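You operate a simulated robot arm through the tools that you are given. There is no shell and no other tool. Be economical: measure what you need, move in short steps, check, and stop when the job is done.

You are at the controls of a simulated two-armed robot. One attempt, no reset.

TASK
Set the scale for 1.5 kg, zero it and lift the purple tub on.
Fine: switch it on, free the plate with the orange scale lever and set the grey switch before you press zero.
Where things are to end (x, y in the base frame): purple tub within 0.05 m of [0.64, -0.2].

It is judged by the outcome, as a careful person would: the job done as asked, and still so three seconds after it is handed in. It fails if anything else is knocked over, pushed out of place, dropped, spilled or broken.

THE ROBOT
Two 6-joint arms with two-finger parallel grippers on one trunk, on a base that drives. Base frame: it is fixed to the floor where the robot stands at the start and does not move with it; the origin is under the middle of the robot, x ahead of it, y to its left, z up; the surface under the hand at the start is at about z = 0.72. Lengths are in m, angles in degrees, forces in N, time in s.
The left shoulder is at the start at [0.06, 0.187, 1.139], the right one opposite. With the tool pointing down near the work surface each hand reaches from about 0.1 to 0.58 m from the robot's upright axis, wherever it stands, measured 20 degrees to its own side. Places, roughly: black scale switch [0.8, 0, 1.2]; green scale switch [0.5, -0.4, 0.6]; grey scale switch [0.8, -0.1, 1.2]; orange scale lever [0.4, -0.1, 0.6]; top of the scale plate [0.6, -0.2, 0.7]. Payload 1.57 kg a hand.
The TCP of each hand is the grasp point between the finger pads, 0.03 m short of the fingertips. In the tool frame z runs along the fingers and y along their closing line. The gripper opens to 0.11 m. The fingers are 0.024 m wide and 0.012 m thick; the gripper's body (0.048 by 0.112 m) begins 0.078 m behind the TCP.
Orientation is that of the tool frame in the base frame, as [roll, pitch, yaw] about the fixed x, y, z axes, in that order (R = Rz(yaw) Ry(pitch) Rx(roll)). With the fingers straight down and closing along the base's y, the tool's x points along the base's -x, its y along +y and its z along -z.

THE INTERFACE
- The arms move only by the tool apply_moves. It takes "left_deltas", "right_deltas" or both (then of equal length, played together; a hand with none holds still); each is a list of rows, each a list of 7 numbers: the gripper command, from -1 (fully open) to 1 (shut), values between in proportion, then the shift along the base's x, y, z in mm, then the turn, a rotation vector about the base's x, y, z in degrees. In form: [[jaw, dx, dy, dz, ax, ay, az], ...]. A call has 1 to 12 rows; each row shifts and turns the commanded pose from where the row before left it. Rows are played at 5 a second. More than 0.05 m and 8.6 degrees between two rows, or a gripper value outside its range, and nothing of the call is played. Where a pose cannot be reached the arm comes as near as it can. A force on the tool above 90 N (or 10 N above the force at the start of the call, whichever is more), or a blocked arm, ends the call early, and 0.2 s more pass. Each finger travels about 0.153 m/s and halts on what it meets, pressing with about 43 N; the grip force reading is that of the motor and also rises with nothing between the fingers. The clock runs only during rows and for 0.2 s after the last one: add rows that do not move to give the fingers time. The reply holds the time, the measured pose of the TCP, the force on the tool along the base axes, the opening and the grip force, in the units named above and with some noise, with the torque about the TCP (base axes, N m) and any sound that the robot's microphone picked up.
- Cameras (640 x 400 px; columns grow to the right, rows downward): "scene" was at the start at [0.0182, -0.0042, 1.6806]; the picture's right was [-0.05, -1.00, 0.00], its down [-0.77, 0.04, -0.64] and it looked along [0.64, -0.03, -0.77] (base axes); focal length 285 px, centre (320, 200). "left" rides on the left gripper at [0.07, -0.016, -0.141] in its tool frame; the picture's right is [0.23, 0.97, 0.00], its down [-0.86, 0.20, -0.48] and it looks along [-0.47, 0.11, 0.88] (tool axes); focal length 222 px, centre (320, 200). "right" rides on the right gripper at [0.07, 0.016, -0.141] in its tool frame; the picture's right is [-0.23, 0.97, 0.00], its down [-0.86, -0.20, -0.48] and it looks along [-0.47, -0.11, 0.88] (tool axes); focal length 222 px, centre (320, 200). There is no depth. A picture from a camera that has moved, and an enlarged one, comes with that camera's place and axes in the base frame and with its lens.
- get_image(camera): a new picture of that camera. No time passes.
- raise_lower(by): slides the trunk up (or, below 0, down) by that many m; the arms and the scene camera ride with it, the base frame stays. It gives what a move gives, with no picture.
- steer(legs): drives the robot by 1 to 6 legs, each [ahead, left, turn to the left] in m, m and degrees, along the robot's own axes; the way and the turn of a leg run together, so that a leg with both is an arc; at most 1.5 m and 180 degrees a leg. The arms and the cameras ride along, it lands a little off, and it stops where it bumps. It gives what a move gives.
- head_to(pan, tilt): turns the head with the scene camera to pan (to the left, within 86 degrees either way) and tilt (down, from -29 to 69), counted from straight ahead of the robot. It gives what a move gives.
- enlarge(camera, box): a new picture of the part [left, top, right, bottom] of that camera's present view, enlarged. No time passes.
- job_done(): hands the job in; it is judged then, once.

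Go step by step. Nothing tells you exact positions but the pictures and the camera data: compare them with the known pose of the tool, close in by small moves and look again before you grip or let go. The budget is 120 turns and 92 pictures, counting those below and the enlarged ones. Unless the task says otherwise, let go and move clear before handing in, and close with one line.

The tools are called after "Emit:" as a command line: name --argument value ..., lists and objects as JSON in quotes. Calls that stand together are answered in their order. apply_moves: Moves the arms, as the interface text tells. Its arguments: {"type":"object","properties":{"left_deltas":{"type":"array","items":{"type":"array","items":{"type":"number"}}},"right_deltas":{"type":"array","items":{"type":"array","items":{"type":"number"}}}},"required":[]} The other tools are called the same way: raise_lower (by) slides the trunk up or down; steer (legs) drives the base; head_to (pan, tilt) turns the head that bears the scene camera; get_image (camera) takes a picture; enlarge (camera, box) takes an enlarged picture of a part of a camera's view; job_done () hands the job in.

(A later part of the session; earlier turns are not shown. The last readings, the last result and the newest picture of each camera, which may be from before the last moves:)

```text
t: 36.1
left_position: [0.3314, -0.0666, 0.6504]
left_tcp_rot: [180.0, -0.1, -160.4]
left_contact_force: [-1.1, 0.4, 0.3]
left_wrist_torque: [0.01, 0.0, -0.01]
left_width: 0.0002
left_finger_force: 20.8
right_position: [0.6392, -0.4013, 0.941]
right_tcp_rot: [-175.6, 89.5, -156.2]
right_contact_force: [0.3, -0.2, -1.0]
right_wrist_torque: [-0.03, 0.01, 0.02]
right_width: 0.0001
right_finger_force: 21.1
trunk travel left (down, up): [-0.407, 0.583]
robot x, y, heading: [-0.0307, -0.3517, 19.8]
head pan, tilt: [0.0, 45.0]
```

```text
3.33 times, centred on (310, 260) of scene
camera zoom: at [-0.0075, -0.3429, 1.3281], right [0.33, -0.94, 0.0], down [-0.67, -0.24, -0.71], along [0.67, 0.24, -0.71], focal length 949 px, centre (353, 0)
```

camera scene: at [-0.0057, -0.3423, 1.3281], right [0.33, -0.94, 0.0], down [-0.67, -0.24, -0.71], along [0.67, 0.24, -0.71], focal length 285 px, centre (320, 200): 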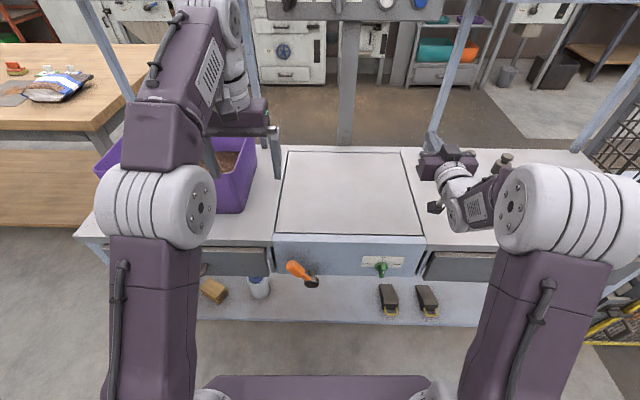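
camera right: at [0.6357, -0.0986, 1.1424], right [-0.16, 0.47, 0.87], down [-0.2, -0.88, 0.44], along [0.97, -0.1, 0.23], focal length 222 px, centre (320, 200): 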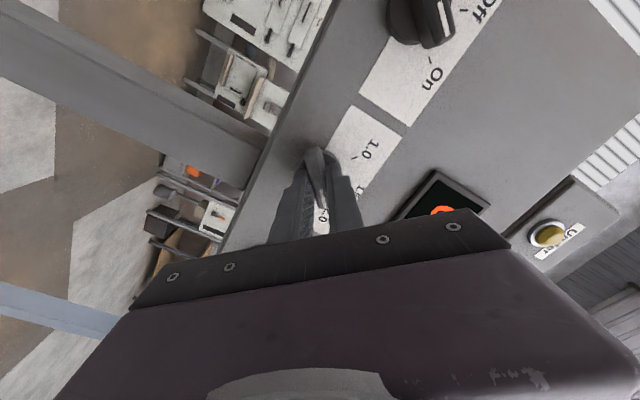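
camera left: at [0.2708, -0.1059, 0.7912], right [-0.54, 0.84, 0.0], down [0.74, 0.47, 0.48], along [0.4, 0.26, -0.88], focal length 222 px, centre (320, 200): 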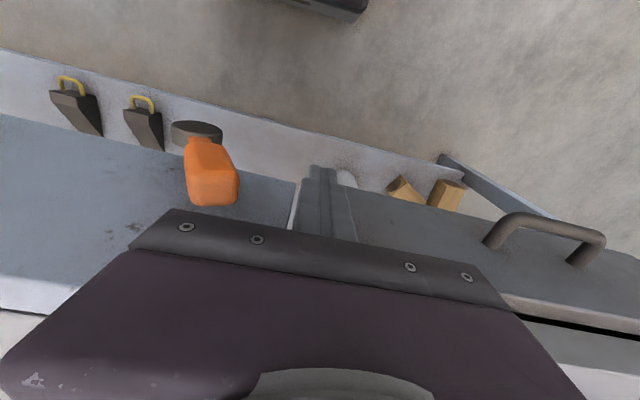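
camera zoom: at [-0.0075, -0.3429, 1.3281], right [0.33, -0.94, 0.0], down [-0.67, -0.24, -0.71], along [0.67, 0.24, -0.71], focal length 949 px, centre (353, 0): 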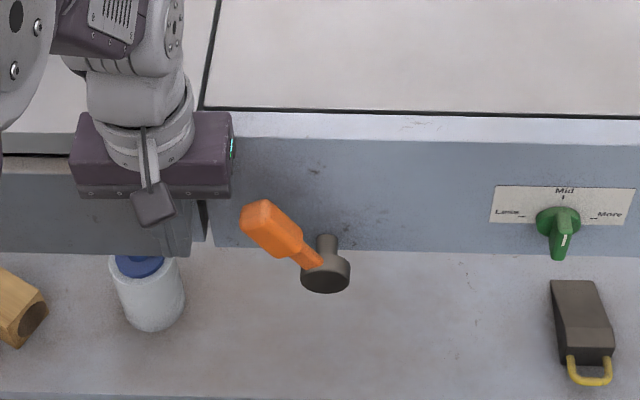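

The finger stands left of the handle at the right depth. I'll push to the right about 0.13 m in small steps.

Emit:
apply_moves --left_deltas '[[1, 4.95, -14.2, 0, 0, 0, 0], [1, 4.95, -14.2, 0, 0, 0, 0], [1, 4.95, -14.2, 0, 0, 0, 0], [1, 4.95, -14.2, 0, 0, 0, 0], [1, 4.95, -14.2, 0, 0, 0, 0], [1, 4.95, -14.2, 0, 0, 0, 0], [1, 4.95, -14.2, 0, 0, 0, 0], [1, 4.95, -14.2, 0, 0, 0, 0], [1, 4.95, -14.2, 0, 0, 0, 0]]'

Emit:
get_image --camera "left"

Emit:
enlarge --camera "scene" --box '[220, 200, 400, 320]'

```text
t: 38.1
left_position: [0.373, -0.1866, 0.6485]
left_tcp_rot: [179.9, -0.3, -160.3]
left_contact_force: [-15.6, 54.7, 3.8]
left_wrist_torque: [1.22, 0.32, -0.18]
left_width: 0.0
left_finger_force: 20.9
right_position: [0.6365, -0.3939, 0.9424]
right_tcp_rot: [-139.2, 89.3, -119.5]
right_contact_force: [0.2, -0.4, 0.1]
right_wrist_torque: [0.02, -0.01, 0.0]
right_width: 0.0003
right_finger_force: 21.4
trunk travel left (down, up): [-0.407, 0.583]
robot x, y, heading: [-0.0296, -0.348, 19.9]
head pan, tilt: [0.0, 45.0]
```

```text
54 pictures are left
camera left: at [0.3124, -0.2262, 0.7907], right [-0.54, 0.84, 0.0], down [0.74, 0.48, 0.47], along [0.4, 0.26, -0.88], focal length 222 px, centre (320, 200)
```

left: 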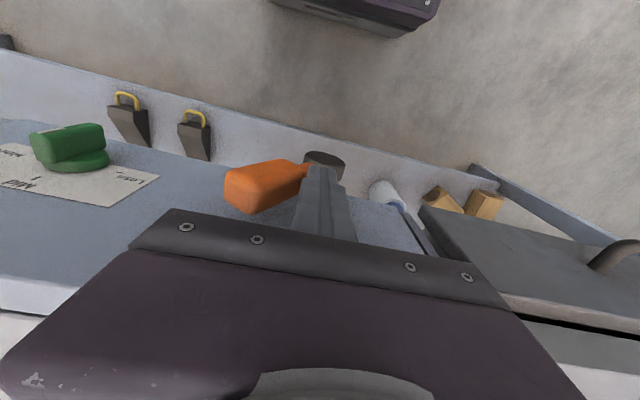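

```text
3.33 times, centred on (310, 260) of scene
camera zoom: at [-0.0102, -0.3332, 1.3282], right [0.34, -0.94, 0.01], down [-0.66, -0.24, -0.71], along [0.67, 0.23, -0.71], focal length 949 px, centre (353, 0)
```

zoom: 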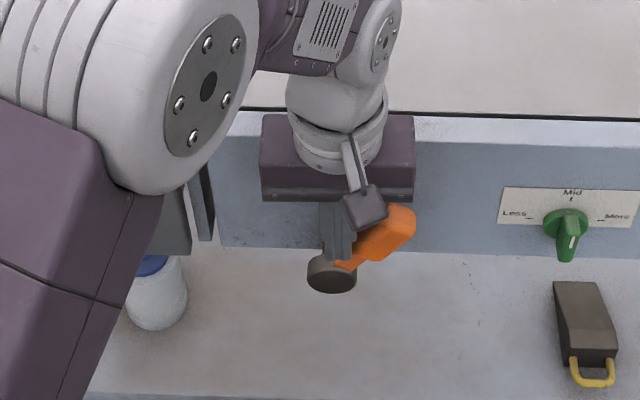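

The lever swung over to the right and is against its stop (about 55 N). I'll back off left, rise and look at the lever and the display.

Emit:
apply_moves --left_deltas '[[1, -4.95, 14.2, 0, 0, 0, 0], [1, -11.5, 33, 0, 0, 0, 0], [1, -11.5, 33, 0, 0, 0, 0], [1, 0, 0, 45, 0, 0, 0], [1, 0, 0, 45, 0, 0, 0], [1, 0, 0, 45, 0, 0, 0], [1, 0, 0, 45, 0, 0, 0], [1, 0, 0, 45, 0, 0, 0], [1, 0, 0, 45, 0, 0, 0], [-1, 0, 0, 45, 0, 0, 0]]'

Emit:
head_to --pan 0 --tilt 35

Emit:
get_image --camera "scene"

```text
t: 40.3
left_position: [0.3475, -0.1159, 0.9654]
left_tcp_rot: [180.0, 0.0, -160.4]
left_contact_force: [-1.0, -0.2, -0.3]
left_wrist_torque: [-0.03, -0.03, -0.01]
left_width: 0.1099
left_finger_force: 1.4
right_position: [0.6396, -0.4025, 0.9407]
right_tcp_rot: [-176.3, 89.5, -156.8]
right_contact_force: [-0.5, 0.9, -0.3]
right_wrist_torque: [0.01, 0.01, 0.03]
right_width: 0.0
right_finger_force: 21.2
trunk travel left (down, up): [-0.407, 0.583]
robot x, y, heading: [-0.0304, -0.3487, 19.5]
head pan, tilt: [0.0, 45.0]
```

```text
t: 41.0
left_position: [0.3474, -0.1156, 0.9644]
left_tcp_rot: [179.9, 0.0, -160.5]
left_contact_force: [-0.6, -0.5, 0.3]
left_wrist_torque: [0.0, 0.03, -0.03]
left_width: 0.1101
left_finger_force: 0.0
right_position: [0.6395, -0.4014, 0.9404]
right_tcp_rot: [-175.3, 89.6, -155.8]
right_contact_force: [0.1, 0.5, 0.1]
right_wrist_torque: [0.01, 0.01, 0.0]
right_width: 0.0
right_finger_force: 21.6
trunk travel left (down, up): [-0.407, 0.583]
robot x, y, heading: [-0.0297, -0.3514, 19.8]
head pan, tilt: [0.0, 35.0]
```

```text
52 pictures are left
camera scene: at [-0.0008, -0.3405, 1.3429], right [0.33, -0.94, 0.0], down [-0.54, -0.19, -0.82], along [0.77, 0.27, -0.57], focal length 285 px, centre (320, 200)
```

scene: 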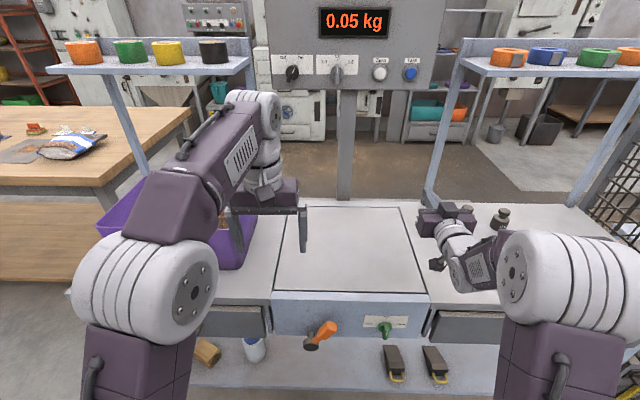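

The lever now stands over to the right and the display still reads 0.05 kg. Next is zero: I'll raise the trunk and drive back up to the console.

Emit:
raise_lower --by 0.25

Emit:
steer --legs '[[0.14, 0.1, 0]]'

Emit:
get_image --camera "right"

Emit:
get_image --camera "scene"

```text
t: 43.6
left_position: [0.3471, -0.1161, 1.2152]
left_tcp_rot: [-179.9, 0.0, -160.4]
left_contact_force: [0.1, 0.1, 1.0]
left_wrist_torque: [0.0, 0.0, 0.01]
left_width: 0.11
left_finger_force: 0.0
right_position: [0.6397, -0.4026, 1.1917]
right_tcp_rot: [-175.6, 89.6, -156.0]
right_contact_force: [0.1, -0.5, -0.1]
right_wrist_torque: [0.0, 0.01, 0.0]
right_width: 0.0001
right_finger_force: 20.9
trunk travel left (down, up): [-0.657, 0.333]
robot x, y, heading: [-0.0306, -0.3491, 19.7]
head pan, tilt: [0.0, 35.0]
```

```text
t: 45.1
left_position: [0.4503, 0.0229, 1.2164]
left_tcp_rot: [-179.9, 0.1, -160.7]
left_contact_force: [1.0, -0.4, 0.4]
left_wrist_torque: [-0.03, 0.04, 0.0]
left_width: 0.1099
left_finger_force: 0.1
right_position: [0.7411, -0.2651, 1.1915]
right_tcp_rot: [-177.9, 89.5, -158.8]
right_contact_force: [0.4, -0.7, -1.0]
right_wrist_torque: [-0.01, -0.01, -0.02]
right_width: 0.0
right_finger_force: 21.0
trunk travel left (down, up): [-0.657, 0.333]
robot x, y, heading: [0.0747, -0.2112, 19.3]
head pan, tilt: [0.0, 35.0]
```

```text
51 pictures are left
camera right: at [0.6025, -0.2961, 1.1229], right [-0.32, 0.92, 0.23], down [-0.38, -0.34, 0.86], along [0.87, 0.19, 0.46], focal length 222 px, centre (320, 200)
```

right: 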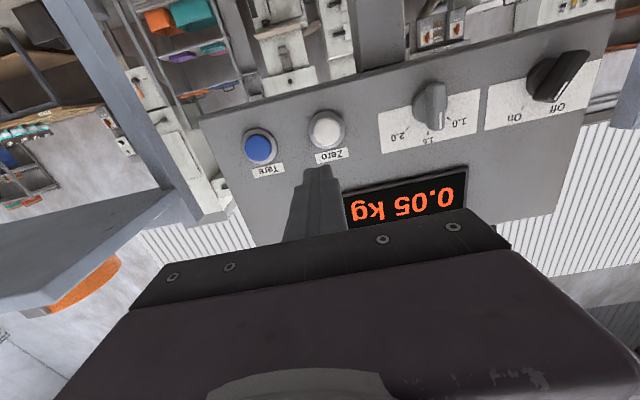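

```text
50 pictures are left
camera scene: at [0.1012, -0.2002, 1.593], right [0.33, -0.94, 0.0], down [-0.54, -0.19, -0.82], along [0.77, 0.27, -0.57], focal length 285 px, centre (320, 200)
```

scene: 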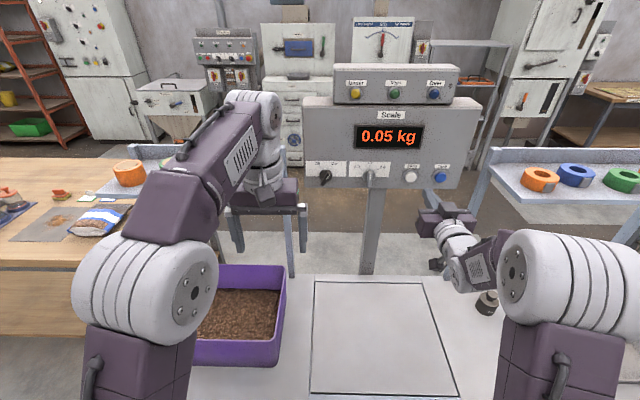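

Zero lies slightly left and about 15 mm below the line of the closed fingers. I'll correct that while approaching and look before pressing.

Emit:
apply_moves --right_deltas '[[1, 20.3, 17.7, -5, 0, 0, 0], [1, 23.6, 8.3, -5, 0, 0, 0], [1, 23.6, 8.3, -5, 0, 0, 0], [1, 0, 0, 0, 0, 0, 0]]'

Emit:
get_image --camera "right"

Emit:
enlarge --camera "scene" --box '[350, 140, 480, 220]'

```text
t: 46.1
left_position: [0.4502, 0.0233, 1.2148]
left_tcp_rot: [180.0, 0.1, -160.7]
left_contact_force: [-0.2, -0.5, -0.5]
left_wrist_torque: [0.02, 0.02, 0.0]
left_width: 0.1101
left_finger_force: 0.0
right_position: [0.8092, -0.2295, 1.176]
right_tcp_rot: [-174.9, 89.4, -155.8]
right_contact_force: [0.2, -0.2, -0.8]
right_wrist_torque: [0.01, 0.0, -0.02]
right_width: 0.0001
right_finger_force: 21.4
trunk travel left (down, up): [-0.657, 0.333]
robot x, y, heading: [0.0712, -0.2106, 18.9]
head pan, tilt: [0.0, 35.0]
```

```text
49 pictures are left
camera right: at [0.67, -0.2614, 1.1079], right [-0.32, 0.92, 0.23], down [-0.38, -0.34, 0.86], along [0.87, 0.19, 0.46], focal length 222 px, centre (320, 200)
```

right: 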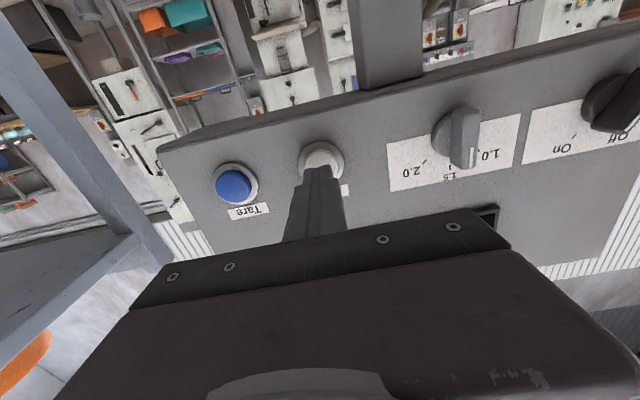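

```text
4.92 times, centred on (415, 180) of scene
camera zoom: at [0.1012, -0.1996, 1.593], right [0.33, -0.94, 0.0], down [-0.54, -0.19, -0.82], along [0.77, 0.27, -0.57], focal length 1402 px, centre (-148, 298)
```

zoom: 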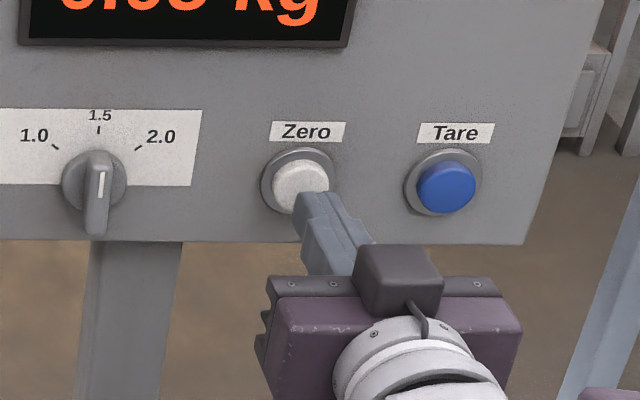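

Nearly centred; I'll go 6 mm lower and then press in small steps.

Emit:
apply_moves --right_deltas '[[1, 0, 0, -6, 0, 0, 0], [1, 11.3, 4, 0, 0, 0, 0], [1, 7.6, 2.6, 0, 0, 0, 0], [1, 5.7, 2, 0, 0, 0, 0], [1, 5.7, 2, 0, 0, 0, 0]]'

Emit:
enlarge --camera "scene" --box '[300, 60, 480, 220]'

```text
t: 47.3
left_position: [0.4445, 0.0208, 1.2159]
left_tcp_rot: [180.0, 0.3, -160.8]
left_contact_force: [-0.8, -0.2, -0.2]
left_wrist_torque: [0.01, -0.02, -0.02]
left_width: 0.1099
left_finger_force: 0.0
right_position: [0.8331, -0.221, 1.1695]
right_tcp_rot: [179.8, 89.1, -161.1]
right_contact_force: [-32.2, -7.2, -16.1]
right_wrist_torque: [-0.12, 0.28, 0.07]
right_width: 0.0
right_finger_force: 21.4
trunk travel left (down, up): [-0.657, 0.333]
robot x, y, heading: [0.072, -0.207, 19.1]
head pan, tilt: [0.0, 35.0]
heard: click
```

```text
2.50 times, centred on (390, 140) of scene
camera zoom: at [0.0945, -0.2018, 1.5928], right [0.33, -0.94, 0.0], down [-0.54, -0.19, -0.82], along [0.78, 0.27, -0.57], focal length 712 px, centre (145, 350)
```

zoom: 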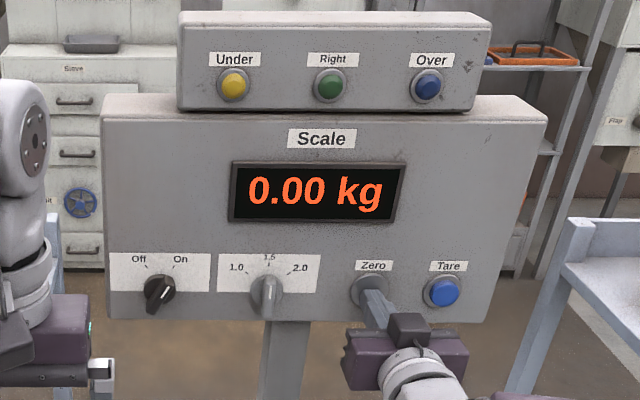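

Click heard and the display reads 0.00 kg. I'll back out and then turn the right hand to point down again.

Emit:
apply_moves --right_deltas '[[1, -28.3, -9.9, 0, 0, 0, 0], [1, -28.3, -9.9, 3, 0, 0, 0], [1, -28.3, -9.9, 5, 0, 0, 0]]'

Emit:
steer --legs '[[-0.15, 0, 0]]'

Emit:
apply_moves --right_deltas '[[0, 0, 0, 10, -2.479, 7.079, 0], [0, 0, 0, 10, -2.479, 7.079, 0], [0, 0, 0, 10, -2.479, 7.079, 0], [0, 0, 0, 10, -2.479, 7.079, 0], [0, 0, 0, 10, -2.479, 7.079, 0], [-1, 0, 0, 10, -2.479, 7.079, 0], [-1, -7, -2.5, 0, -2.479, 7.079, 0], [-1, -7, -2.5, 0, -2.479, 7.079, 0], [-1, -7, -2.5, 0, -2.479, 7.079, 0], [-1, -7, -2.5, 0, -2.479, 7.079, 0], [-1, -7, -2.5, 0, -2.479, 7.079, 0], [-1, -7, -2.5, 0, -2.479, 7.079, 0]]'

Emit:
head_to --pan 15 --tilt 42

Emit:
get_image --camera "scene"

Emit:
get_image --camera "left"

```text
t: 48.1
left_position: [0.4506, 0.0221, 1.2158]
left_tcp_rot: [-180.0, 0.1, -160.6]
left_contact_force: [-0.3, -1.0, 0.6]
left_wrist_torque: [0.02, 0.0, 0.02]
left_width: 0.11
left_finger_force: 0.0
right_position: [0.7536, -0.2494, 1.178]
right_tcp_rot: [-174.9, 89.3, -155.8]
right_contact_force: [0.2, -0.5, -1.0]
right_wrist_torque: [-0.01, 0.01, 0.01]
right_width: 0.0
right_finger_force: 20.9
trunk travel left (down, up): [-0.657, 0.333]
robot x, y, heading: [0.0718, -0.2095, 19.2]
head pan, tilt: [0.0, 35.0]
```

```text
t: 49.5
left_position: [0.3097, -0.026, 1.2146]
left_tcp_rot: [-180.0, -0.1, -160.8]
left_contact_force: [0.7, 0.0, -0.1]
left_wrist_torque: [-0.02, 0.0, 0.0]
left_width: 0.1098
left_finger_force: 0.1
right_position: [0.612, -0.2983, 1.1764]
right_tcp_rot: [-177.3, 89.1, -158.4]
right_contact_force: [0.2, 0.8, -0.1]
right_wrist_torque: [-0.01, 0.0, -0.03]
right_width: 0.0002
right_finger_force: 21.0
trunk travel left (down, up): [-0.657, 0.333]
robot x, y, heading: [-0.0658, -0.2617, 19.5]
head pan, tilt: [0.0, 35.0]
```

```text
t: 52.1
left_position: [0.3083, -0.0265, 1.2152]
left_tcp_rot: [-180.0, -0.1, -160.8]
left_contact_force: [-0.6, -0.4, -0.1]
left_wrist_torque: [-0.02, 0.01, 0.01]
left_width: 0.1102
left_finger_force: 0.1
right_position: [0.5194, -0.3268, 1.1223]
right_tcp_rot: [172.6, 23.0, -160.7]
right_contact_force: [0.5, 0.1, 0.0]
right_wrist_torque: [-0.03, -0.01, 0.04]
right_width: 0.1101
right_finger_force: 0.1
right hand out of reach, approached as far as the arm can: row 3, 4, 5, 8, 9, 10, 11, 12
trunk travel left (down, up): [-0.657, 0.333]
robot x, y, heading: [-0.0685, -0.2596, 19.4]
head pan, tilt: [0.0, 35.0]
```

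```text
t: 52.8
left_position: [0.3098, -0.0275, 1.2151]
left_tcp_rot: [-180.0, 0.0, -160.8]
left_contact_force: [0.4, 0.0, -0.2]
left_wrist_torque: [0.01, 0.01, 0.03]
left_width: 0.1097
left_finger_force: 0.1
right_position: [0.5204, -0.3271, 1.1225]
right_tcp_rot: [172.6, 23.1, -160.8]
right_contact_force: [-0.9, 0.0, 0.2]
right_wrist_torque: [0.01, 0.03, -0.01]
right_width: 0.11
right_finger_force: 0.1
trunk travel left (down, up): [-0.657, 0.333]
robot x, y, heading: [-0.0703, -0.2562, 19.4]
head pan, tilt: [15.0, 42.0]
```

```text
46 pictures are left
camera scene: at [-0.0548, -0.2312, 1.5825], right [0.56, -0.83, 0.0], down [-0.55, -0.38, -0.74], along [0.61, 0.42, -0.67], focal length 285 px, centre (320, 200)
```

scene: 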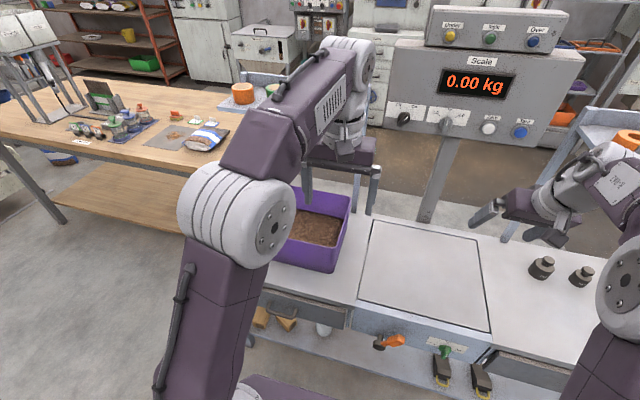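

```text
45 pictures are left
camera left: at [0.2468, -0.0657, 1.3567], right [-0.54, 0.84, 0.0], down [0.74, 0.47, 0.48], along [0.4, 0.26, -0.88], focal length 222 px, centre (320, 200)
```

left: 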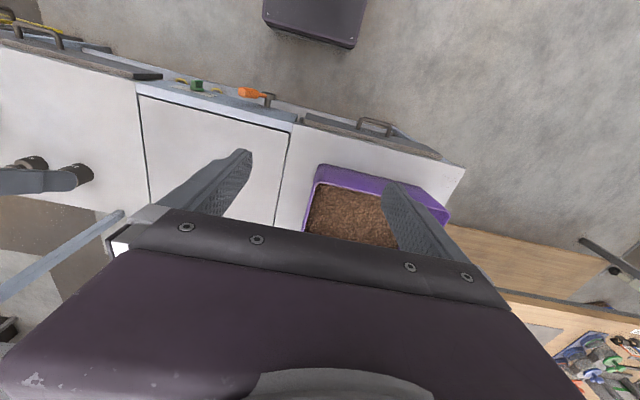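

Scale zeroed at 0.00 kg. Now the tub: first I'll finish levelling the right hand to point straight down and shift left so the tub is in front of me.

Emit:
apply_moves --right_deltas '[[-1, -15, -5, 20, -2.54, 7.27, 0], [-1, -15, -5, 20, -2.54, 7.27, 0], [-1, -15, -5, 20, -2.54, 7.27, 0], [-1, 0, 0, 0, 0, 0, 0]]'

Emit:
steer --legs '[[0, 0.28, 0]]'

Emit:
head_to --pan 0 --tilt 48

Emit:
get_image --camera "scene"

Emit:
get_image --camera "left"

Emit:
get_image --camera "right"

```text
t: 53.8
left_position: [0.3081, -0.0269, 1.2147]
left_tcp_rot: [-179.9, 0.1, -160.7]
left_contact_force: [1.0, 0.0, -0.6]
left_wrist_torque: [0.01, 0.03, -0.01]
left_width: 0.1099
left_finger_force: 0.0
right_position: [0.4398, -0.3377, 1.061]
right_tcp_rot: [169.3, 10.7, -161.4]
right_contact_force: [0.6, 0.8, 0.9]
right_wrist_torque: [0.02, -0.02, -0.01]
right_width: 0.1098
right_finger_force: 0.2
right hand out of reach, approached as far as the arm can: row 1, 2, 3
trunk travel left (down, up): [-0.657, 0.333]
robot x, y, heading: [-0.0745, -0.2573, 19.3]
head pan, tilt: [15.0, 42.0]
```

```text
t: 55.8
left_position: [0.2132, 0.2409, 1.2147]
left_tcp_rot: [-180.0, 0.0, -160.6]
left_contact_force: [0.3, 0.3, -0.4]
left_wrist_torque: [0.02, -0.02, 0.02]
left_width: 0.1099
left_finger_force: 0.1
right_position: [0.3476, -0.0709, 1.0602]
right_tcp_rot: [169.3, 10.7, -161.1]
right_contact_force: [0.2, 0.3, 0.3]
right_wrist_torque: [-0.02, 0.01, -0.02]
right_width: 0.11
right_finger_force: 0.2
trunk travel left (down, up): [-0.657, 0.333]
robot x, y, heading: [-0.1636, 0.0062, 19.5]
head pan, tilt: [15.0, 42.0]
```

```text
t: 56.6
left_position: [0.213, 0.2411, 1.2147]
left_tcp_rot: [180.0, 0.0, -160.6]
left_contact_force: [-0.6, -0.8, -0.1]
left_wrist_torque: [-0.01, -0.03, -0.01]
left_width: 0.1099
left_finger_force: 0.0
right_position: [0.3465, -0.0708, 1.0607]
right_tcp_rot: [169.4, 10.7, -161.0]
right_contact_force: [-0.1, -0.7, 0.5]
right_wrist_torque: [0.02, 0.07, 0.0]
right_width: 0.1099
right_finger_force: 0.0
trunk travel left (down, up): [-0.657, 0.333]
robot x, y, heading: [-0.1637, 0.0154, 19.4]
head pan, tilt: [0.0, 48.0]
```

```text
44 pictures are left
camera scene: at [-0.1433, 0.0142, 1.5739], right [0.33, -0.94, 0.0], down [-0.7, -0.25, -0.67], along [0.63, 0.22, -0.74], focal length 285 px, centre (320, 200)
```

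scene: 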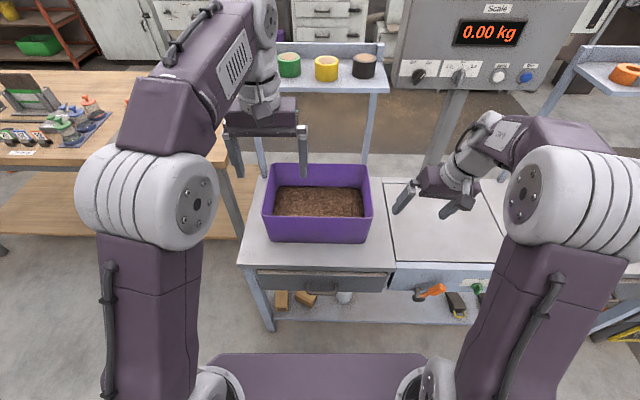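

```text
43 pictures are left
camera left: at [0.1522, 0.202, 1.3567], right [-0.54, 0.84, 0.0], down [0.74, 0.47, 0.48], along [0.4, 0.26, -0.88], focal length 222 px, centre (320, 200)
```

left: 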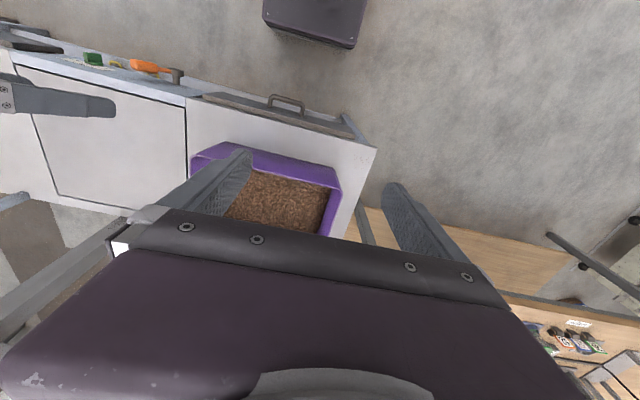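

```text
42 pictures are left
camera right: at [0.2606, -0.1105, 1.1881], right [-0.13, 0.97, 0.22], down [0.81, -0.02, 0.58], along [0.57, 0.25, -0.78], focal length 222 px, centre (320, 200)
```

right: 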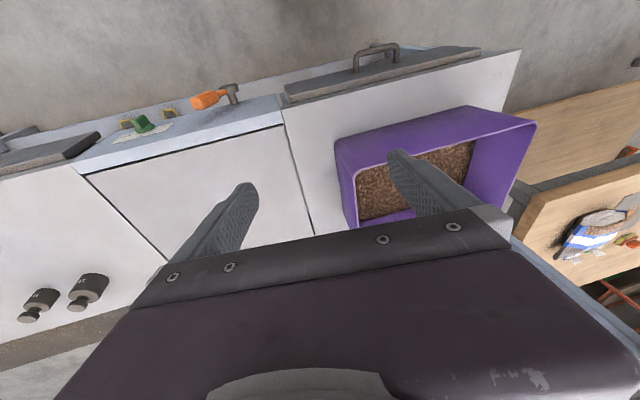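

The tub is right in front of me. I'll zoom in to measure its rim.

Emit:
enlarge --camera "scene" --box '[240, 130, 400, 270]'

```text
2.86 times, centred on (320, 200) of scene
camera zoom: at [-0.1433, 0.0142, 1.5739], right [0.33, -0.94, 0.0], down [-0.7, -0.25, -0.67], along [0.63, 0.22, -0.74], focal length 813 px, centre (320, 200)
```

zoom: 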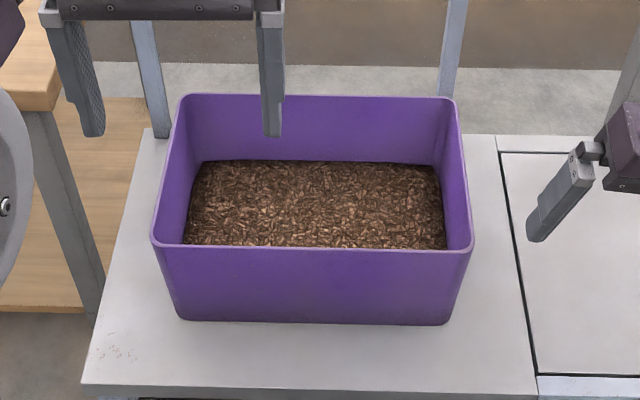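

The rim is at about z 0.87, roughly 0.36 × 0.26 m, centred near ahead 0.56 / lateral 0.066 in the scale's own axes. The soil lies about 0.11 m below the rim, so I can pinch both short walls. I'll drive up and level the right hand.

Emit:
steer --legs '[[0.19, 0, 0]]'

Emit:
apply_moves --right_deltas '[[-1, 5, 10, 0, -6.75, 3.33, 0], [-1, 5, 10, 0, -6.75, 3.33, 0], [-1, 5, 10, 0, 0, 0, 0], [-1, 0, 10, 0, 0, 0, 0]]' --left_deltas '[[-1, 10, 22, -40, 0, 0, 0], [-1, 10, 22, -40, 0, 0, 0], [-1, 10, 22, -40, 0, 0, 0], [-1, 10, 22, -40, 0, 0, 0]]'

Emit:
get_image --camera "scene"

```text
t: 58.1
left_position: [0.3887, 0.3045, 1.2158]
left_tcp_rot: [179.9, 0.2, -160.4]
left_contact_force: [0.0, -0.5, 0.2]
left_wrist_torque: [0.0, -0.01, -0.04]
left_width: 0.1101
left_finger_force: 0.0
right_position: [0.5233, -0.0063, 1.0615]
right_tcp_rot: [169.3, 10.7, -161.0]
right_contact_force: [-0.2, 0.3, -0.6]
right_wrist_torque: [0.01, -0.02, 0.01]
right_width: 0.11
right_finger_force: 0.1
trunk travel left (down, up): [-0.657, 0.333]
robot x, y, heading: [0.0138, 0.0685, 19.6]
head pan, tilt: [0.0, 48.0]
```

```text
t: 59.1
left_position: [0.4278, 0.3936, 1.0542]
left_tcp_rot: [-179.9, 0.0, -160.4]
left_contact_force: [0.1, -0.2, -0.3]
left_wrist_torque: [-0.03, 0.01, 0.0]
left_width: 0.1102
left_finger_force: 0.2
right_position: [0.5294, 0.0163, 1.0612]
right_tcp_rot: [169.0, 10.8, -160.9]
right_contact_force: [-0.3, -0.7, -0.7]
right_wrist_torque: [-0.03, 0.03, 0.04]
right_width: 0.1099
right_finger_force: 0.1
right hand out of reach, approached as far as the arm can: row 1, 2
trunk travel left (down, up): [-0.657, 0.333]
robot x, y, heading: [0.017, 0.0721, 19.8]
head pan, tilt: [0.0, 48.0]
```

```text
40 pictures are left
camera scene: at [0.035, 0.0786, 1.5739], right [0.34, -0.94, 0.0], down [-0.7, -0.25, -0.67], along [0.63, 0.22, -0.74], focal length 285 px, centre (320, 200)
```

scene: 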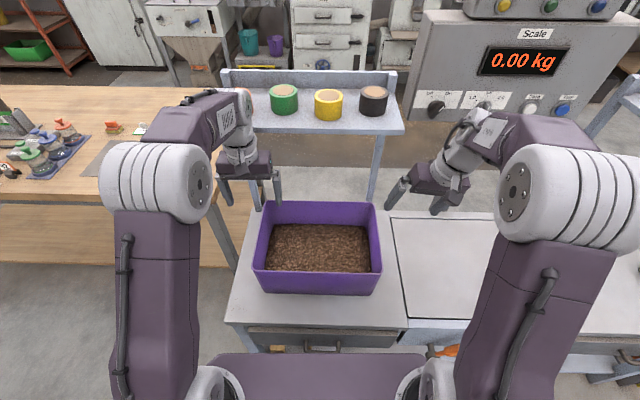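

The right hand still tilts about 15°, but that may ease lower down, and I could live with it. I'll bring both hands above the end walls, trying to level the right one further as it descends.

Emit:
apply_moves --right_deltas '[[-1, 9, 15.1, -32, -3.4, 1.67, 0], [-1, 9, 15.1, -32, -3.4, 1.67, 0], [-1, 9, 15.1, -32, -3.4, 1.67, 0], [-1, 9, 15.1, -32, -3.4, 1.67, 0], [-1, 0, 0, 0, 0, 0, 0]]' --left_deltas '[[-1, 4.6, 5.75, -31, 0, 0, 0], [-1, 4.6, 5.75, -31, 0, 0, 0], [-1, 4.6, 5.75, -31, 0, 0, 0], [-1, 4.6, 5.75, -31, 0, 0, 0], [-1, 0, 0, 0, 0, 0, 0]]'

Emit:
get_image --camera "scene"

Emit:
get_image --camera "right"

Emit:
get_image --camera "left"

```text
t: 60.3
left_position: [0.4475, 0.4164, 0.9298]
left_tcp_rot: [-180.0, 0.1, -160.5]
left_contact_force: [-0.9, 0.2, 0.2]
left_wrist_torque: [0.03, 0.0, 0.01]
left_width: 0.1102
left_finger_force: 0.2
right_position: [0.5201, 0.0427, 0.9038]
right_tcp_rot: [171.6, 5.1, -160.3]
right_contact_force: [-0.8, -0.3, 0.2]
right_wrist_torque: [0.01, -0.01, -0.01]
right_width: 0.1096
right_finger_force: 0.1
right hand out of reach, approached as far as the arm can: row 1, 2, 3, 4
trunk travel left (down, up): [-0.657, 0.333]
robot x, y, heading: [0.0154, 0.0716, 19.6]
head pan, tilt: [0.0, 48.0]
```

```text
39 pictures are left
camera scene: at [0.0325, 0.0756, 1.574], right [0.34, -0.94, 0.0], down [-0.7, -0.25, -0.67], along [0.63, 0.23, -0.74], focal length 285 px, centre (320, 200)
```

scene: 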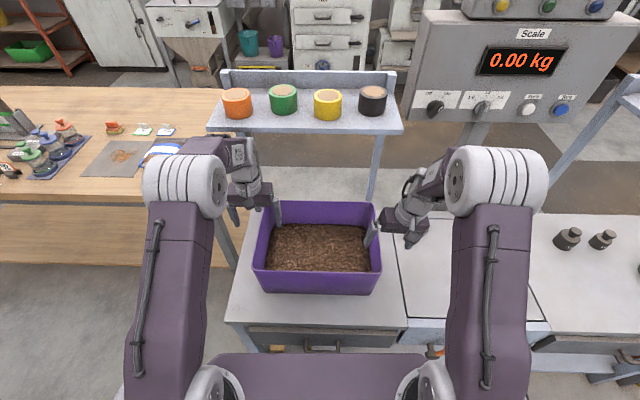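

```text
38 pictures are left
camera right: at [0.445, 0.0113, 1.04], right [-0.12, 0.98, 0.16], down [0.86, 0.02, 0.52], along [0.5, 0.2, -0.84], focal length 222 px, centre (320, 200)
```

right: 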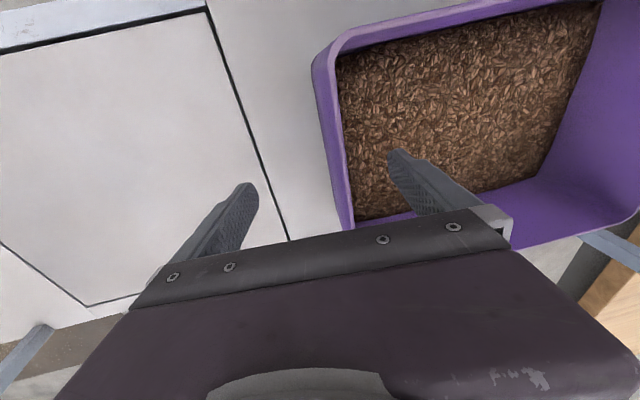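

```text
37 pictures are left
camera left: at [0.3863, 0.3768, 1.0723], right [-0.54, 0.84, 0.0], down [0.74, 0.47, 0.48], along [0.4, 0.26, -0.88], focal length 222 px, centre (320, 200)
```

left: 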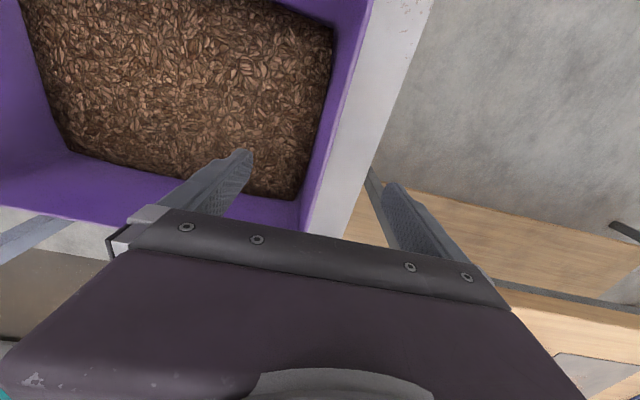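

The right hand is levelling out as it lowers. I'll move it forward and left over the wall while correcting the rest of the tilt, holding it above the rim.

Emit:
apply_moves --right_deltas '[[-1, 5, 5, 8, 0, 0, 0], [-1, 10, 8, 6, -2.5, 1.2, 0], [-1, 10, 8, 5, -2.5, 1.2, 0], [-1, 10, 8, 5, 0, 0, 0], [-1, 0, 0, 0, 0, 0, 0]]'

Emit:
get_image --camera "right"

```text
t: 61.5
left_position: [0.4488, 0.4176, 0.9295]
left_tcp_rot: [179.9, 0.1, -160.4]
left_contact_force: [0.5, -0.6, 0.8]
left_wrist_torque: [-0.03, 0.01, 0.0]
left_width: 0.1101
left_finger_force: 0.0
right_position: [0.5211, 0.0429, 0.9031]
right_tcp_rot: [171.7, 5.0, -160.3]
right_contact_force: [-0.6, -0.4, 0.1]
right_wrist_torque: [-0.02, -0.02, 0.0]
right_width: 0.11
right_finger_force: 0.1
right hand out of reach, approached as far as the arm can: row 1, 2, 3, 4
trunk travel left (down, up): [-0.657, 0.333]
robot x, y, heading: [0.0176, 0.0712, 19.5]
head pan, tilt: [0.0, 48.0]
```

```text
36 pictures are left
camera right: at [0.4463, 0.0119, 1.0398], right [-0.12, 0.98, 0.16], down [0.86, 0.02, 0.52], along [0.5, 0.2, -0.84], focal length 222 px, centre (320, 200)
```

right: 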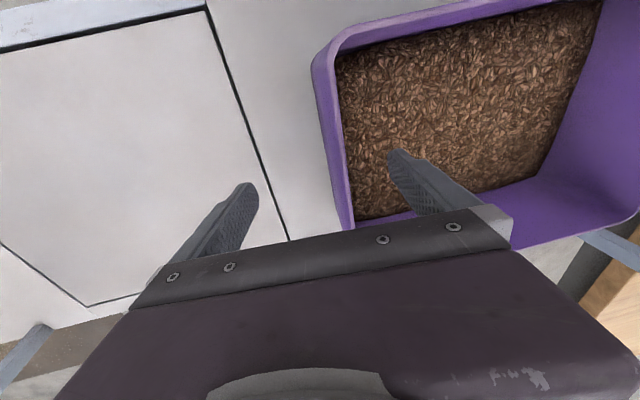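

The right arm is at a joint limit because the hand is too high relative to its shoulder. I'll raise the trunk 0.2 m so that the hands work lower on the arms, then bring them down again.

Emit:
raise_lower --by 0.2

Emit:
apply_moves --right_deltas '[[-1, 0, -3, -25, 0, 0, 0], [-1, 0, -3, -25, 0, 0, 0], [-1, 0, 0, -25, -2, 1, 0], [-1, 3, 2, -25, -2, 1, 0], [-1, 5, 3, -25, -2, 1, 0], [-1, 5, 3, -25, -2, 1, 0], [-1, 5, 3, 0, -2, 1, 0], [-1, 5, 3, 0, 0, 0, 0]]' --left_deltas '[[-1, 0, 0, -25, 0, 0, 0], [-1, 0, 0, -25, 0, 0, 0], [-1, 0, 0, -25, 0, 0, 0], [-1, 0, 0, -25, 0, 0, 0], [-1, 0, 0, -25, 0, 0, 0], [-1, 0, 0, -25, 0, 0, 0], [-1, 0, 0, -25, 0, 0, 0], [-1, 0, 0, 0, 0, 0, 0]]'

Emit:
get_image --camera "scene"

```text
t: 63.2
left_position: [0.4406, 0.414, 1.0839]
left_tcp_rot: [-180.0, -2.8, -160.4]
left_contact_force: [10.5, 4.7, -20.7]
left_wrist_torque: [-0.52, 2.13, 0.2]
left_width: 0.1103
left_finger_force: 0.1
right_position: [0.5243, 0.0461, 1.0714]
right_tcp_rot: [171.6, 4.8, -160.3]
right_contact_force: [-0.1, -0.3, -0.6]
right_wrist_torque: [0.01, -0.06, 0.01]
right_width: 0.11
right_finger_force: 0.0
trunk travel left (down, up): [-0.825, 0.165]
robot x, y, heading: [0.0151, 0.069, 19.5]
head pan, tilt: [0.0, 48.0]
stopped: the force on the tool passed its limit at 114 N (the readings are from after the stop); the commanded pose is now the measured one
```

```text
t: 65.0
left_position: [0.4357, 0.4118, 0.9119]
left_tcp_rot: [-180.0, -2.3, -160.4]
left_contact_force: [0.1, -0.2, 0.7]
left_wrist_torque: [0.01, 0.03, 0.02]
left_width: 0.11
left_finger_force: 0.0
right_position: [0.4906, 0.034, 0.9219]
right_tcp_rot: [175.2, 0.2, -160.3]
right_contact_force: [-0.4, -0.1, 0.5]
right_wrist_torque: [0.0, 0.0, 0.02]
right_width: 0.1098
right_finger_force: 0.0
right hand out of reach, approached as far as the arm can: row 4, 5, 6, 7, 8
trunk travel left (down, up): [-0.825, 0.165]
robot x, y, heading: [0.0142, 0.0685, 19.6]
head pan, tilt: [0.0, 48.0]
```

```text
35 pictures are left
camera scene: at [0.0338, 0.0764, 1.7422], right [0.34, -0.94, 0.0], down [-0.7, -0.25, -0.67], along [0.63, 0.22, -0.74], focal length 285 px, centre (320, 200)
```

scene: 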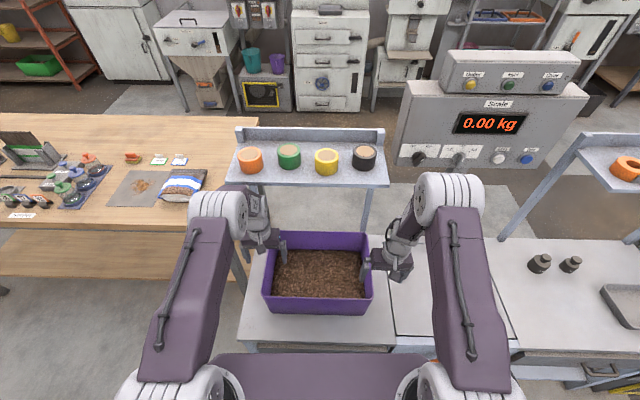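

The left hand touched something on the way up, apparently the underside of the shelf with the tape rolls, but everything there still stands in place. I'll look closely at both wrists and the shelf.

Emit:
enlarge --camera "scene" --box '[180, 120, 480, 320]'

```text
2.00 times, centred on (330, 220) of scene
camera zoom: at [0.0338, 0.0764, 1.7422], right [0.34, -0.94, 0.0], down [-0.7, -0.25, -0.67], along [0.63, 0.22, -0.74], focal length 569 px, centre (300, 160)
```

zoom: 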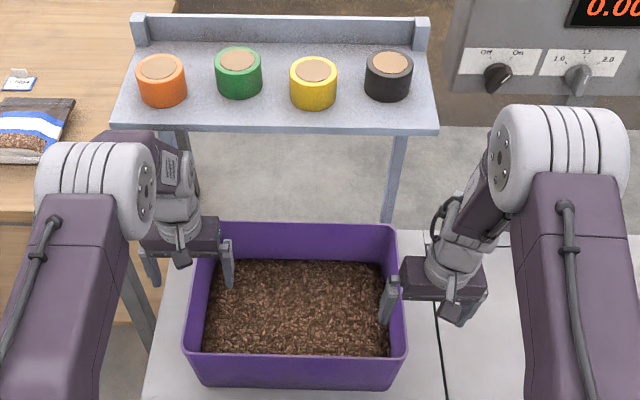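

Nothing has shifted. I'll let the right hand lean forward a little, which is harmless along the wall's plane, to get more reach over the wall's middle.

Emit:
apply_moves --right_deltas '[[-1, 5, 3, 0, 1.4, -3.8, 0], [-1, 10, 7, 0, 1.4, -3.8, 0], [-1, 15, 10, 0, 0.7, -1.9, 0], [-1, 15, 10, 0, 0, 0, 0], [-1, 15, 10, 0, 0, 0, 0], [-1, 0, 0, 0, 0, 0, 0]]'

Emit:
get_image --camera "right"

Emit:
get_image --camera "left"

```text
t: 66.4
left_position: [0.4353, 0.411, 0.9124]
left_tcp_rot: [-180.0, -2.4, -160.4]
left_contact_force: [0.4, 0.5, -0.7]
left_wrist_torque: [-0.02, 0.0, -0.02]
left_width: 0.1101
left_finger_force: 0.1
right_position: [0.5492, 0.0758, 0.9225]
right_tcp_rot: [175.9, 9.1, -160.2]
right_contact_force: [0.0, 0.2, -0.2]
right_wrist_torque: [-0.02, -0.01, -0.03]
right_width: 0.1101
right_finger_force: 0.0
trunk travel left (down, up): [-0.825, 0.165]
robot x, y, heading: [0.0111, 0.0688, 19.6]
head pan, tilt: [0.0, 48.0]
```

```text
33 pictures are left
camera right: at [0.4618, 0.0505, 1.0513], right [-0.13, 0.99, 0.1], down [0.8, 0.04, 0.59], along [0.58, 0.16, -0.8], focal length 222 px, centre (320, 200)
```

right: 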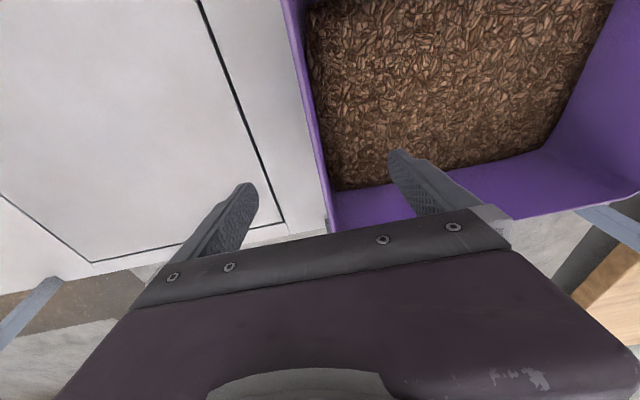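

```text
32 pictures are left
camera left: at [0.3805, 0.3743, 1.0567], right [-0.54, 0.84, 0.01], down [0.76, 0.48, 0.44], along [0.37, 0.25, -0.9], focal length 222 px, centre (320, 200)
```

left: 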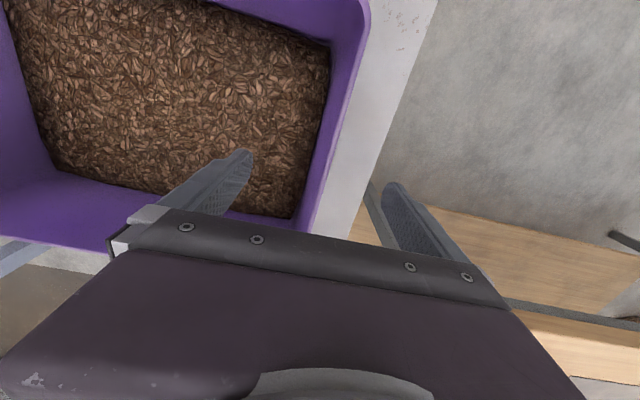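

Both hands straddle the end walls at their middles. I'll descend until the fingertips are about 6 cm below the rim.

Emit:
apply_moves --left_deltas '[[-1, 0, 0, -24, 0, 0, 0], [-1, 0, 0, -24, 0, 0, 0], [-1, 0, 0, -24, 0, 0, 0], [-1, 0, 0, 0, 0, 0, 0]]' --right_deltas '[[-1, 0, 0, -27, 0, 0, 0], [-1, 0, 0, -27, 0, 0, 0], [-1, 0, 0, -28, 0, 0, 0], [-1, 0, 0, 0, 0, 0, 0]]'

Emit:
enlarge --camera "scene" --box '[220, 200, 440, 330]'

Emit:
get_image --camera "right"

```text
t: 67.4
left_position: [0.4367, 0.4124, 0.8406]
left_tcp_rot: [-180.0, -2.3, -160.6]
left_contact_force: [0.0, -0.3, 0.4]
left_wrist_torque: [0.0, -0.02, -0.03]
left_width: 0.1098
left_finger_force: 0.2
right_position: [0.5503, 0.0749, 0.8373]
right_tcp_rot: [176.7, 8.8, -160.1]
right_contact_force: [0.8, 0.7, 0.4]
right_wrist_torque: [0.05, 0.03, 0.02]
right_width: 0.1098
right_finger_force: 0.0
trunk travel left (down, up): [-0.825, 0.165]
robot x, y, heading: [0.0137, 0.0654, 19.5]
head pan, tilt: [0.0, 48.0]
```

```text
2.91 times, centred on (330, 265) of scene
camera zoom: at [0.0342, 0.0766, 1.7422], right [0.34, -0.94, 0.0], down [-0.7, -0.25, -0.67], along [0.63, 0.22, -0.74], focal length 828 px, centre (291, 11)
```

zoom: 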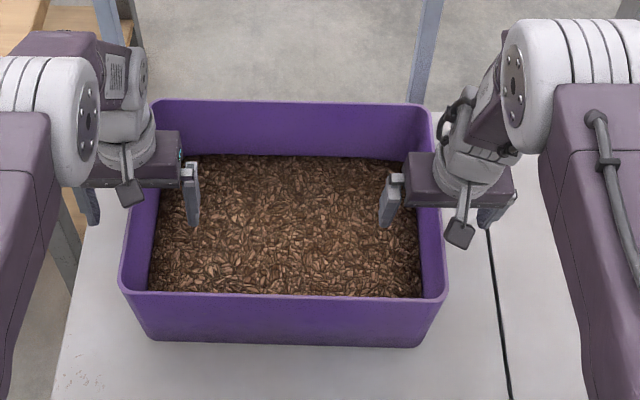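

```text
30 pictures are left
camera right: at [0.4624, 0.0513, 0.9686], right [-0.13, 0.99, 0.09], down [0.8, 0.05, 0.59], along [0.58, 0.15, -0.8], focal length 222 px, centre (320, 200)
```

right: 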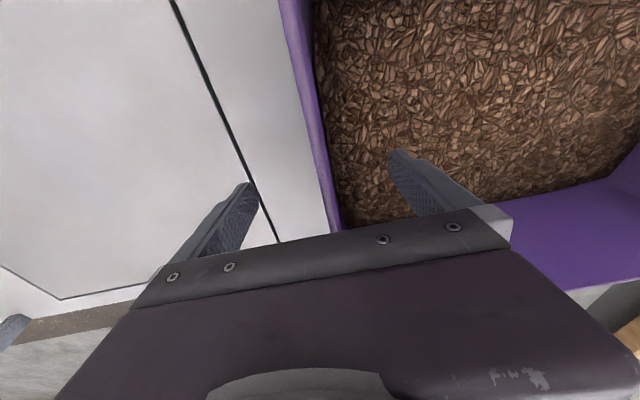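

The fingers are on both sides of each wall with no contact yet. I'll close both hands.

Emit:
apply_moves --left_deltas '[[-0.4, 0, 0, 0, 0, 0, 0], [0.2, 0, 0, 0, 0, 0, 0], [0.6, 0, 0, 0, 0, 0, 0], [1, 0, 0, 0, 0, 0, 0], [1, 0, 0, 0, 0, 0, 0], [1, 0, 0, 0, 0, 0, 0]]' --right_deltas '[[-0.4, 0, 0, 0, 0, 0, 0], [0.2, 0, 0, 0, 0, 0, 0], [0.6, 0, 0, 0, 0, 0, 0], [1, 0, 0, 0, 0, 0, 0], [1, 0, 0, 0, 0, 0, 0], [1, 0, 0, 0, 0, 0, 0]]'

```text
t: 68.8
left_position: [0.4369, 0.4102, 0.839]
left_tcp_rot: [-179.8, -2.5, -160.3]
left_contact_force: [10.7, -47.0, 6.9]
left_wrist_torque: [-1.7, -0.37, -0.61]
left_width: 0.0085
left_finger_force: 26.9
right_position: [0.5493, 0.0764, 0.8405]
right_tcp_rot: [176.6, 8.9, -160.0]
right_contact_force: [-11.5, 51.8, 0.3]
right_wrist_torque: [-1.95, -0.3, -0.95]
right_width: 0.0069
right_finger_force: 26.3
trunk travel left (down, up): [-0.825, 0.165]
robot x, y, heading: [0.0142, 0.0692, 19.8]
head pan, tilt: [0.0, 48.0]
```

Both walls are gripped (about 8 mm and 7 mm), though the hands pull slightly apart. I'll relieve that and lift the tub a little.

Emit:
apply_moves --left_deltas '[[1, 1.3, -3.8, 0, 0, 0, 0], [1, 0, 0, 0, 0, 0, 0], [1, 0, 0, 10, 0, 0, 0], [1, 0, 0, 10, 0, 0, 0], [1, 0, 0, 10, 0, 0, 0], [1, 0, 0, 0, 0, 0, 0]]' --right_deltas '[[1, -1.3, 3.8, 0, 0, 0, 0], [1, 0, 0, 0, 0, 0, 0], [1, 0, 0, 10, 0, 0, 0], [1, 0, 0, 10, 0, 0, 0], [1, 0, 0, 10, 0, 0, 0], [1, 0, 0, 0, 0, 0, 0]]'

Emit:
get_image --camera "scene"

```text
t: 70.2
left_position: [0.4389, 0.41, 0.8686]
left_tcp_rot: [180.0, -2.5, -160.4]
left_contact_force: [-9.6, 14.0, 5.5]
left_wrist_torque: [-1.95, -0.48, -0.6]
left_width: 0.0087
left_finger_force: 27.3
right_position: [0.5495, 0.0758, 0.8677]
right_tcp_rot: [176.5, 8.9, -160.3]
right_contact_force: [10.2, -14.1, -16.5]
right_wrist_torque: [-1.52, -0.65, -0.9]
right_width: 0.0068
right_finger_force: 26.4
trunk travel left (down, up): [-0.825, 0.165]
robot x, y, heading: [0.0145, 0.071, 19.7]
head pan, tilt: [0.0, 48.0]
```

```text
29 pictures are left
camera scene: at [0.0368, 0.0774, 1.7421], right [0.34, -0.94, 0.0], down [-0.7, -0.25, -0.67], along [0.63, 0.22, -0.74], focal length 285 px, centre (320, 200)
```

scene: 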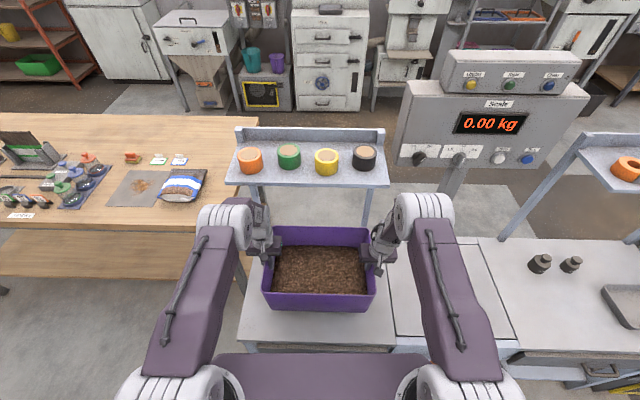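

The tub hangs level. I'll lift it 25 mm more and carry it sideways with the base, about 0.47 m to the right and 2 cm back, onto the plate's middle.

Emit:
apply_moves --left_deltas '[[1, 0, 0, 8, 0, 0, 0], [1, 0, 0, 9, 0, 0, 0], [1, 0, 0, 8, 0, 0, 0], [1, 0, 0, 0, 0, 0, 0]]' --right_deltas '[[1, 0, 0, 8, 0, 0, 0], [1, 0, 0, 9, 0, 0, 0], [1, 0, 0, 8, 0, 0, 0], [1, 0, 0, 0, 0, 0, 0]]'

Emit:
steer --legs '[[-0.023, -0.2, 0]]'

Emit:
get_image --camera "scene"

```text
t: 71.2
left_position: [0.4401, 0.411, 0.8936]
left_tcp_rot: [179.9, -2.5, -160.4]
left_contact_force: [-14.2, 31.3, 4.9]
left_wrist_torque: [-1.76, -1.22, -0.54]
left_width: 0.0091
left_finger_force: 27.9
right_position: [0.5505, 0.0769, 0.8951]
right_tcp_rot: [176.3, 8.9, -160.3]
right_contact_force: [15.0, -31.2, -15.8]
right_wrist_torque: [-1.68, 0.13, -0.83]
right_width: 0.0071
right_finger_force: 26.3
trunk travel left (down, up): [-0.825, 0.165]
robot x, y, heading: [0.0156, 0.0693, 19.7]
head pan, tilt: [0.0, 48.0]
```

```text
t: 72.8
left_position: [0.4822, 0.219, 0.8934]
left_tcp_rot: [-180.0, -2.5, -160.4]
left_contact_force: [-14.1, 31.6, 3.4]
left_wrist_torque: [-1.95, -0.74, -0.59]
left_width: 0.009
left_finger_force: 27.9
right_position: [0.5935, -0.1139, 0.8955]
right_tcp_rot: [176.4, 8.9, -160.2]
right_contact_force: [15.2, -32.0, -15.4]
right_wrist_torque: [-1.53, -0.38, -0.89]
right_width: 0.0071
right_finger_force: 26.4
trunk travel left (down, up): [-0.825, 0.165]
robot x, y, heading: [0.0594, -0.1239, 19.8]
head pan, tilt: [0.0, 48.0]
```

```text
28 pictures are left
camera scene: at [0.0802, -0.113, 1.7422], right [0.34, -0.94, 0.0], down [-0.7, -0.25, -0.67], along [0.63, 0.22, -0.74], focal length 285 px, centre (320, 200)
```

scene: 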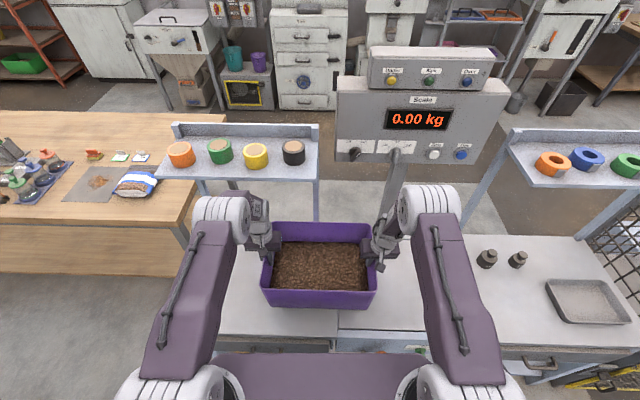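

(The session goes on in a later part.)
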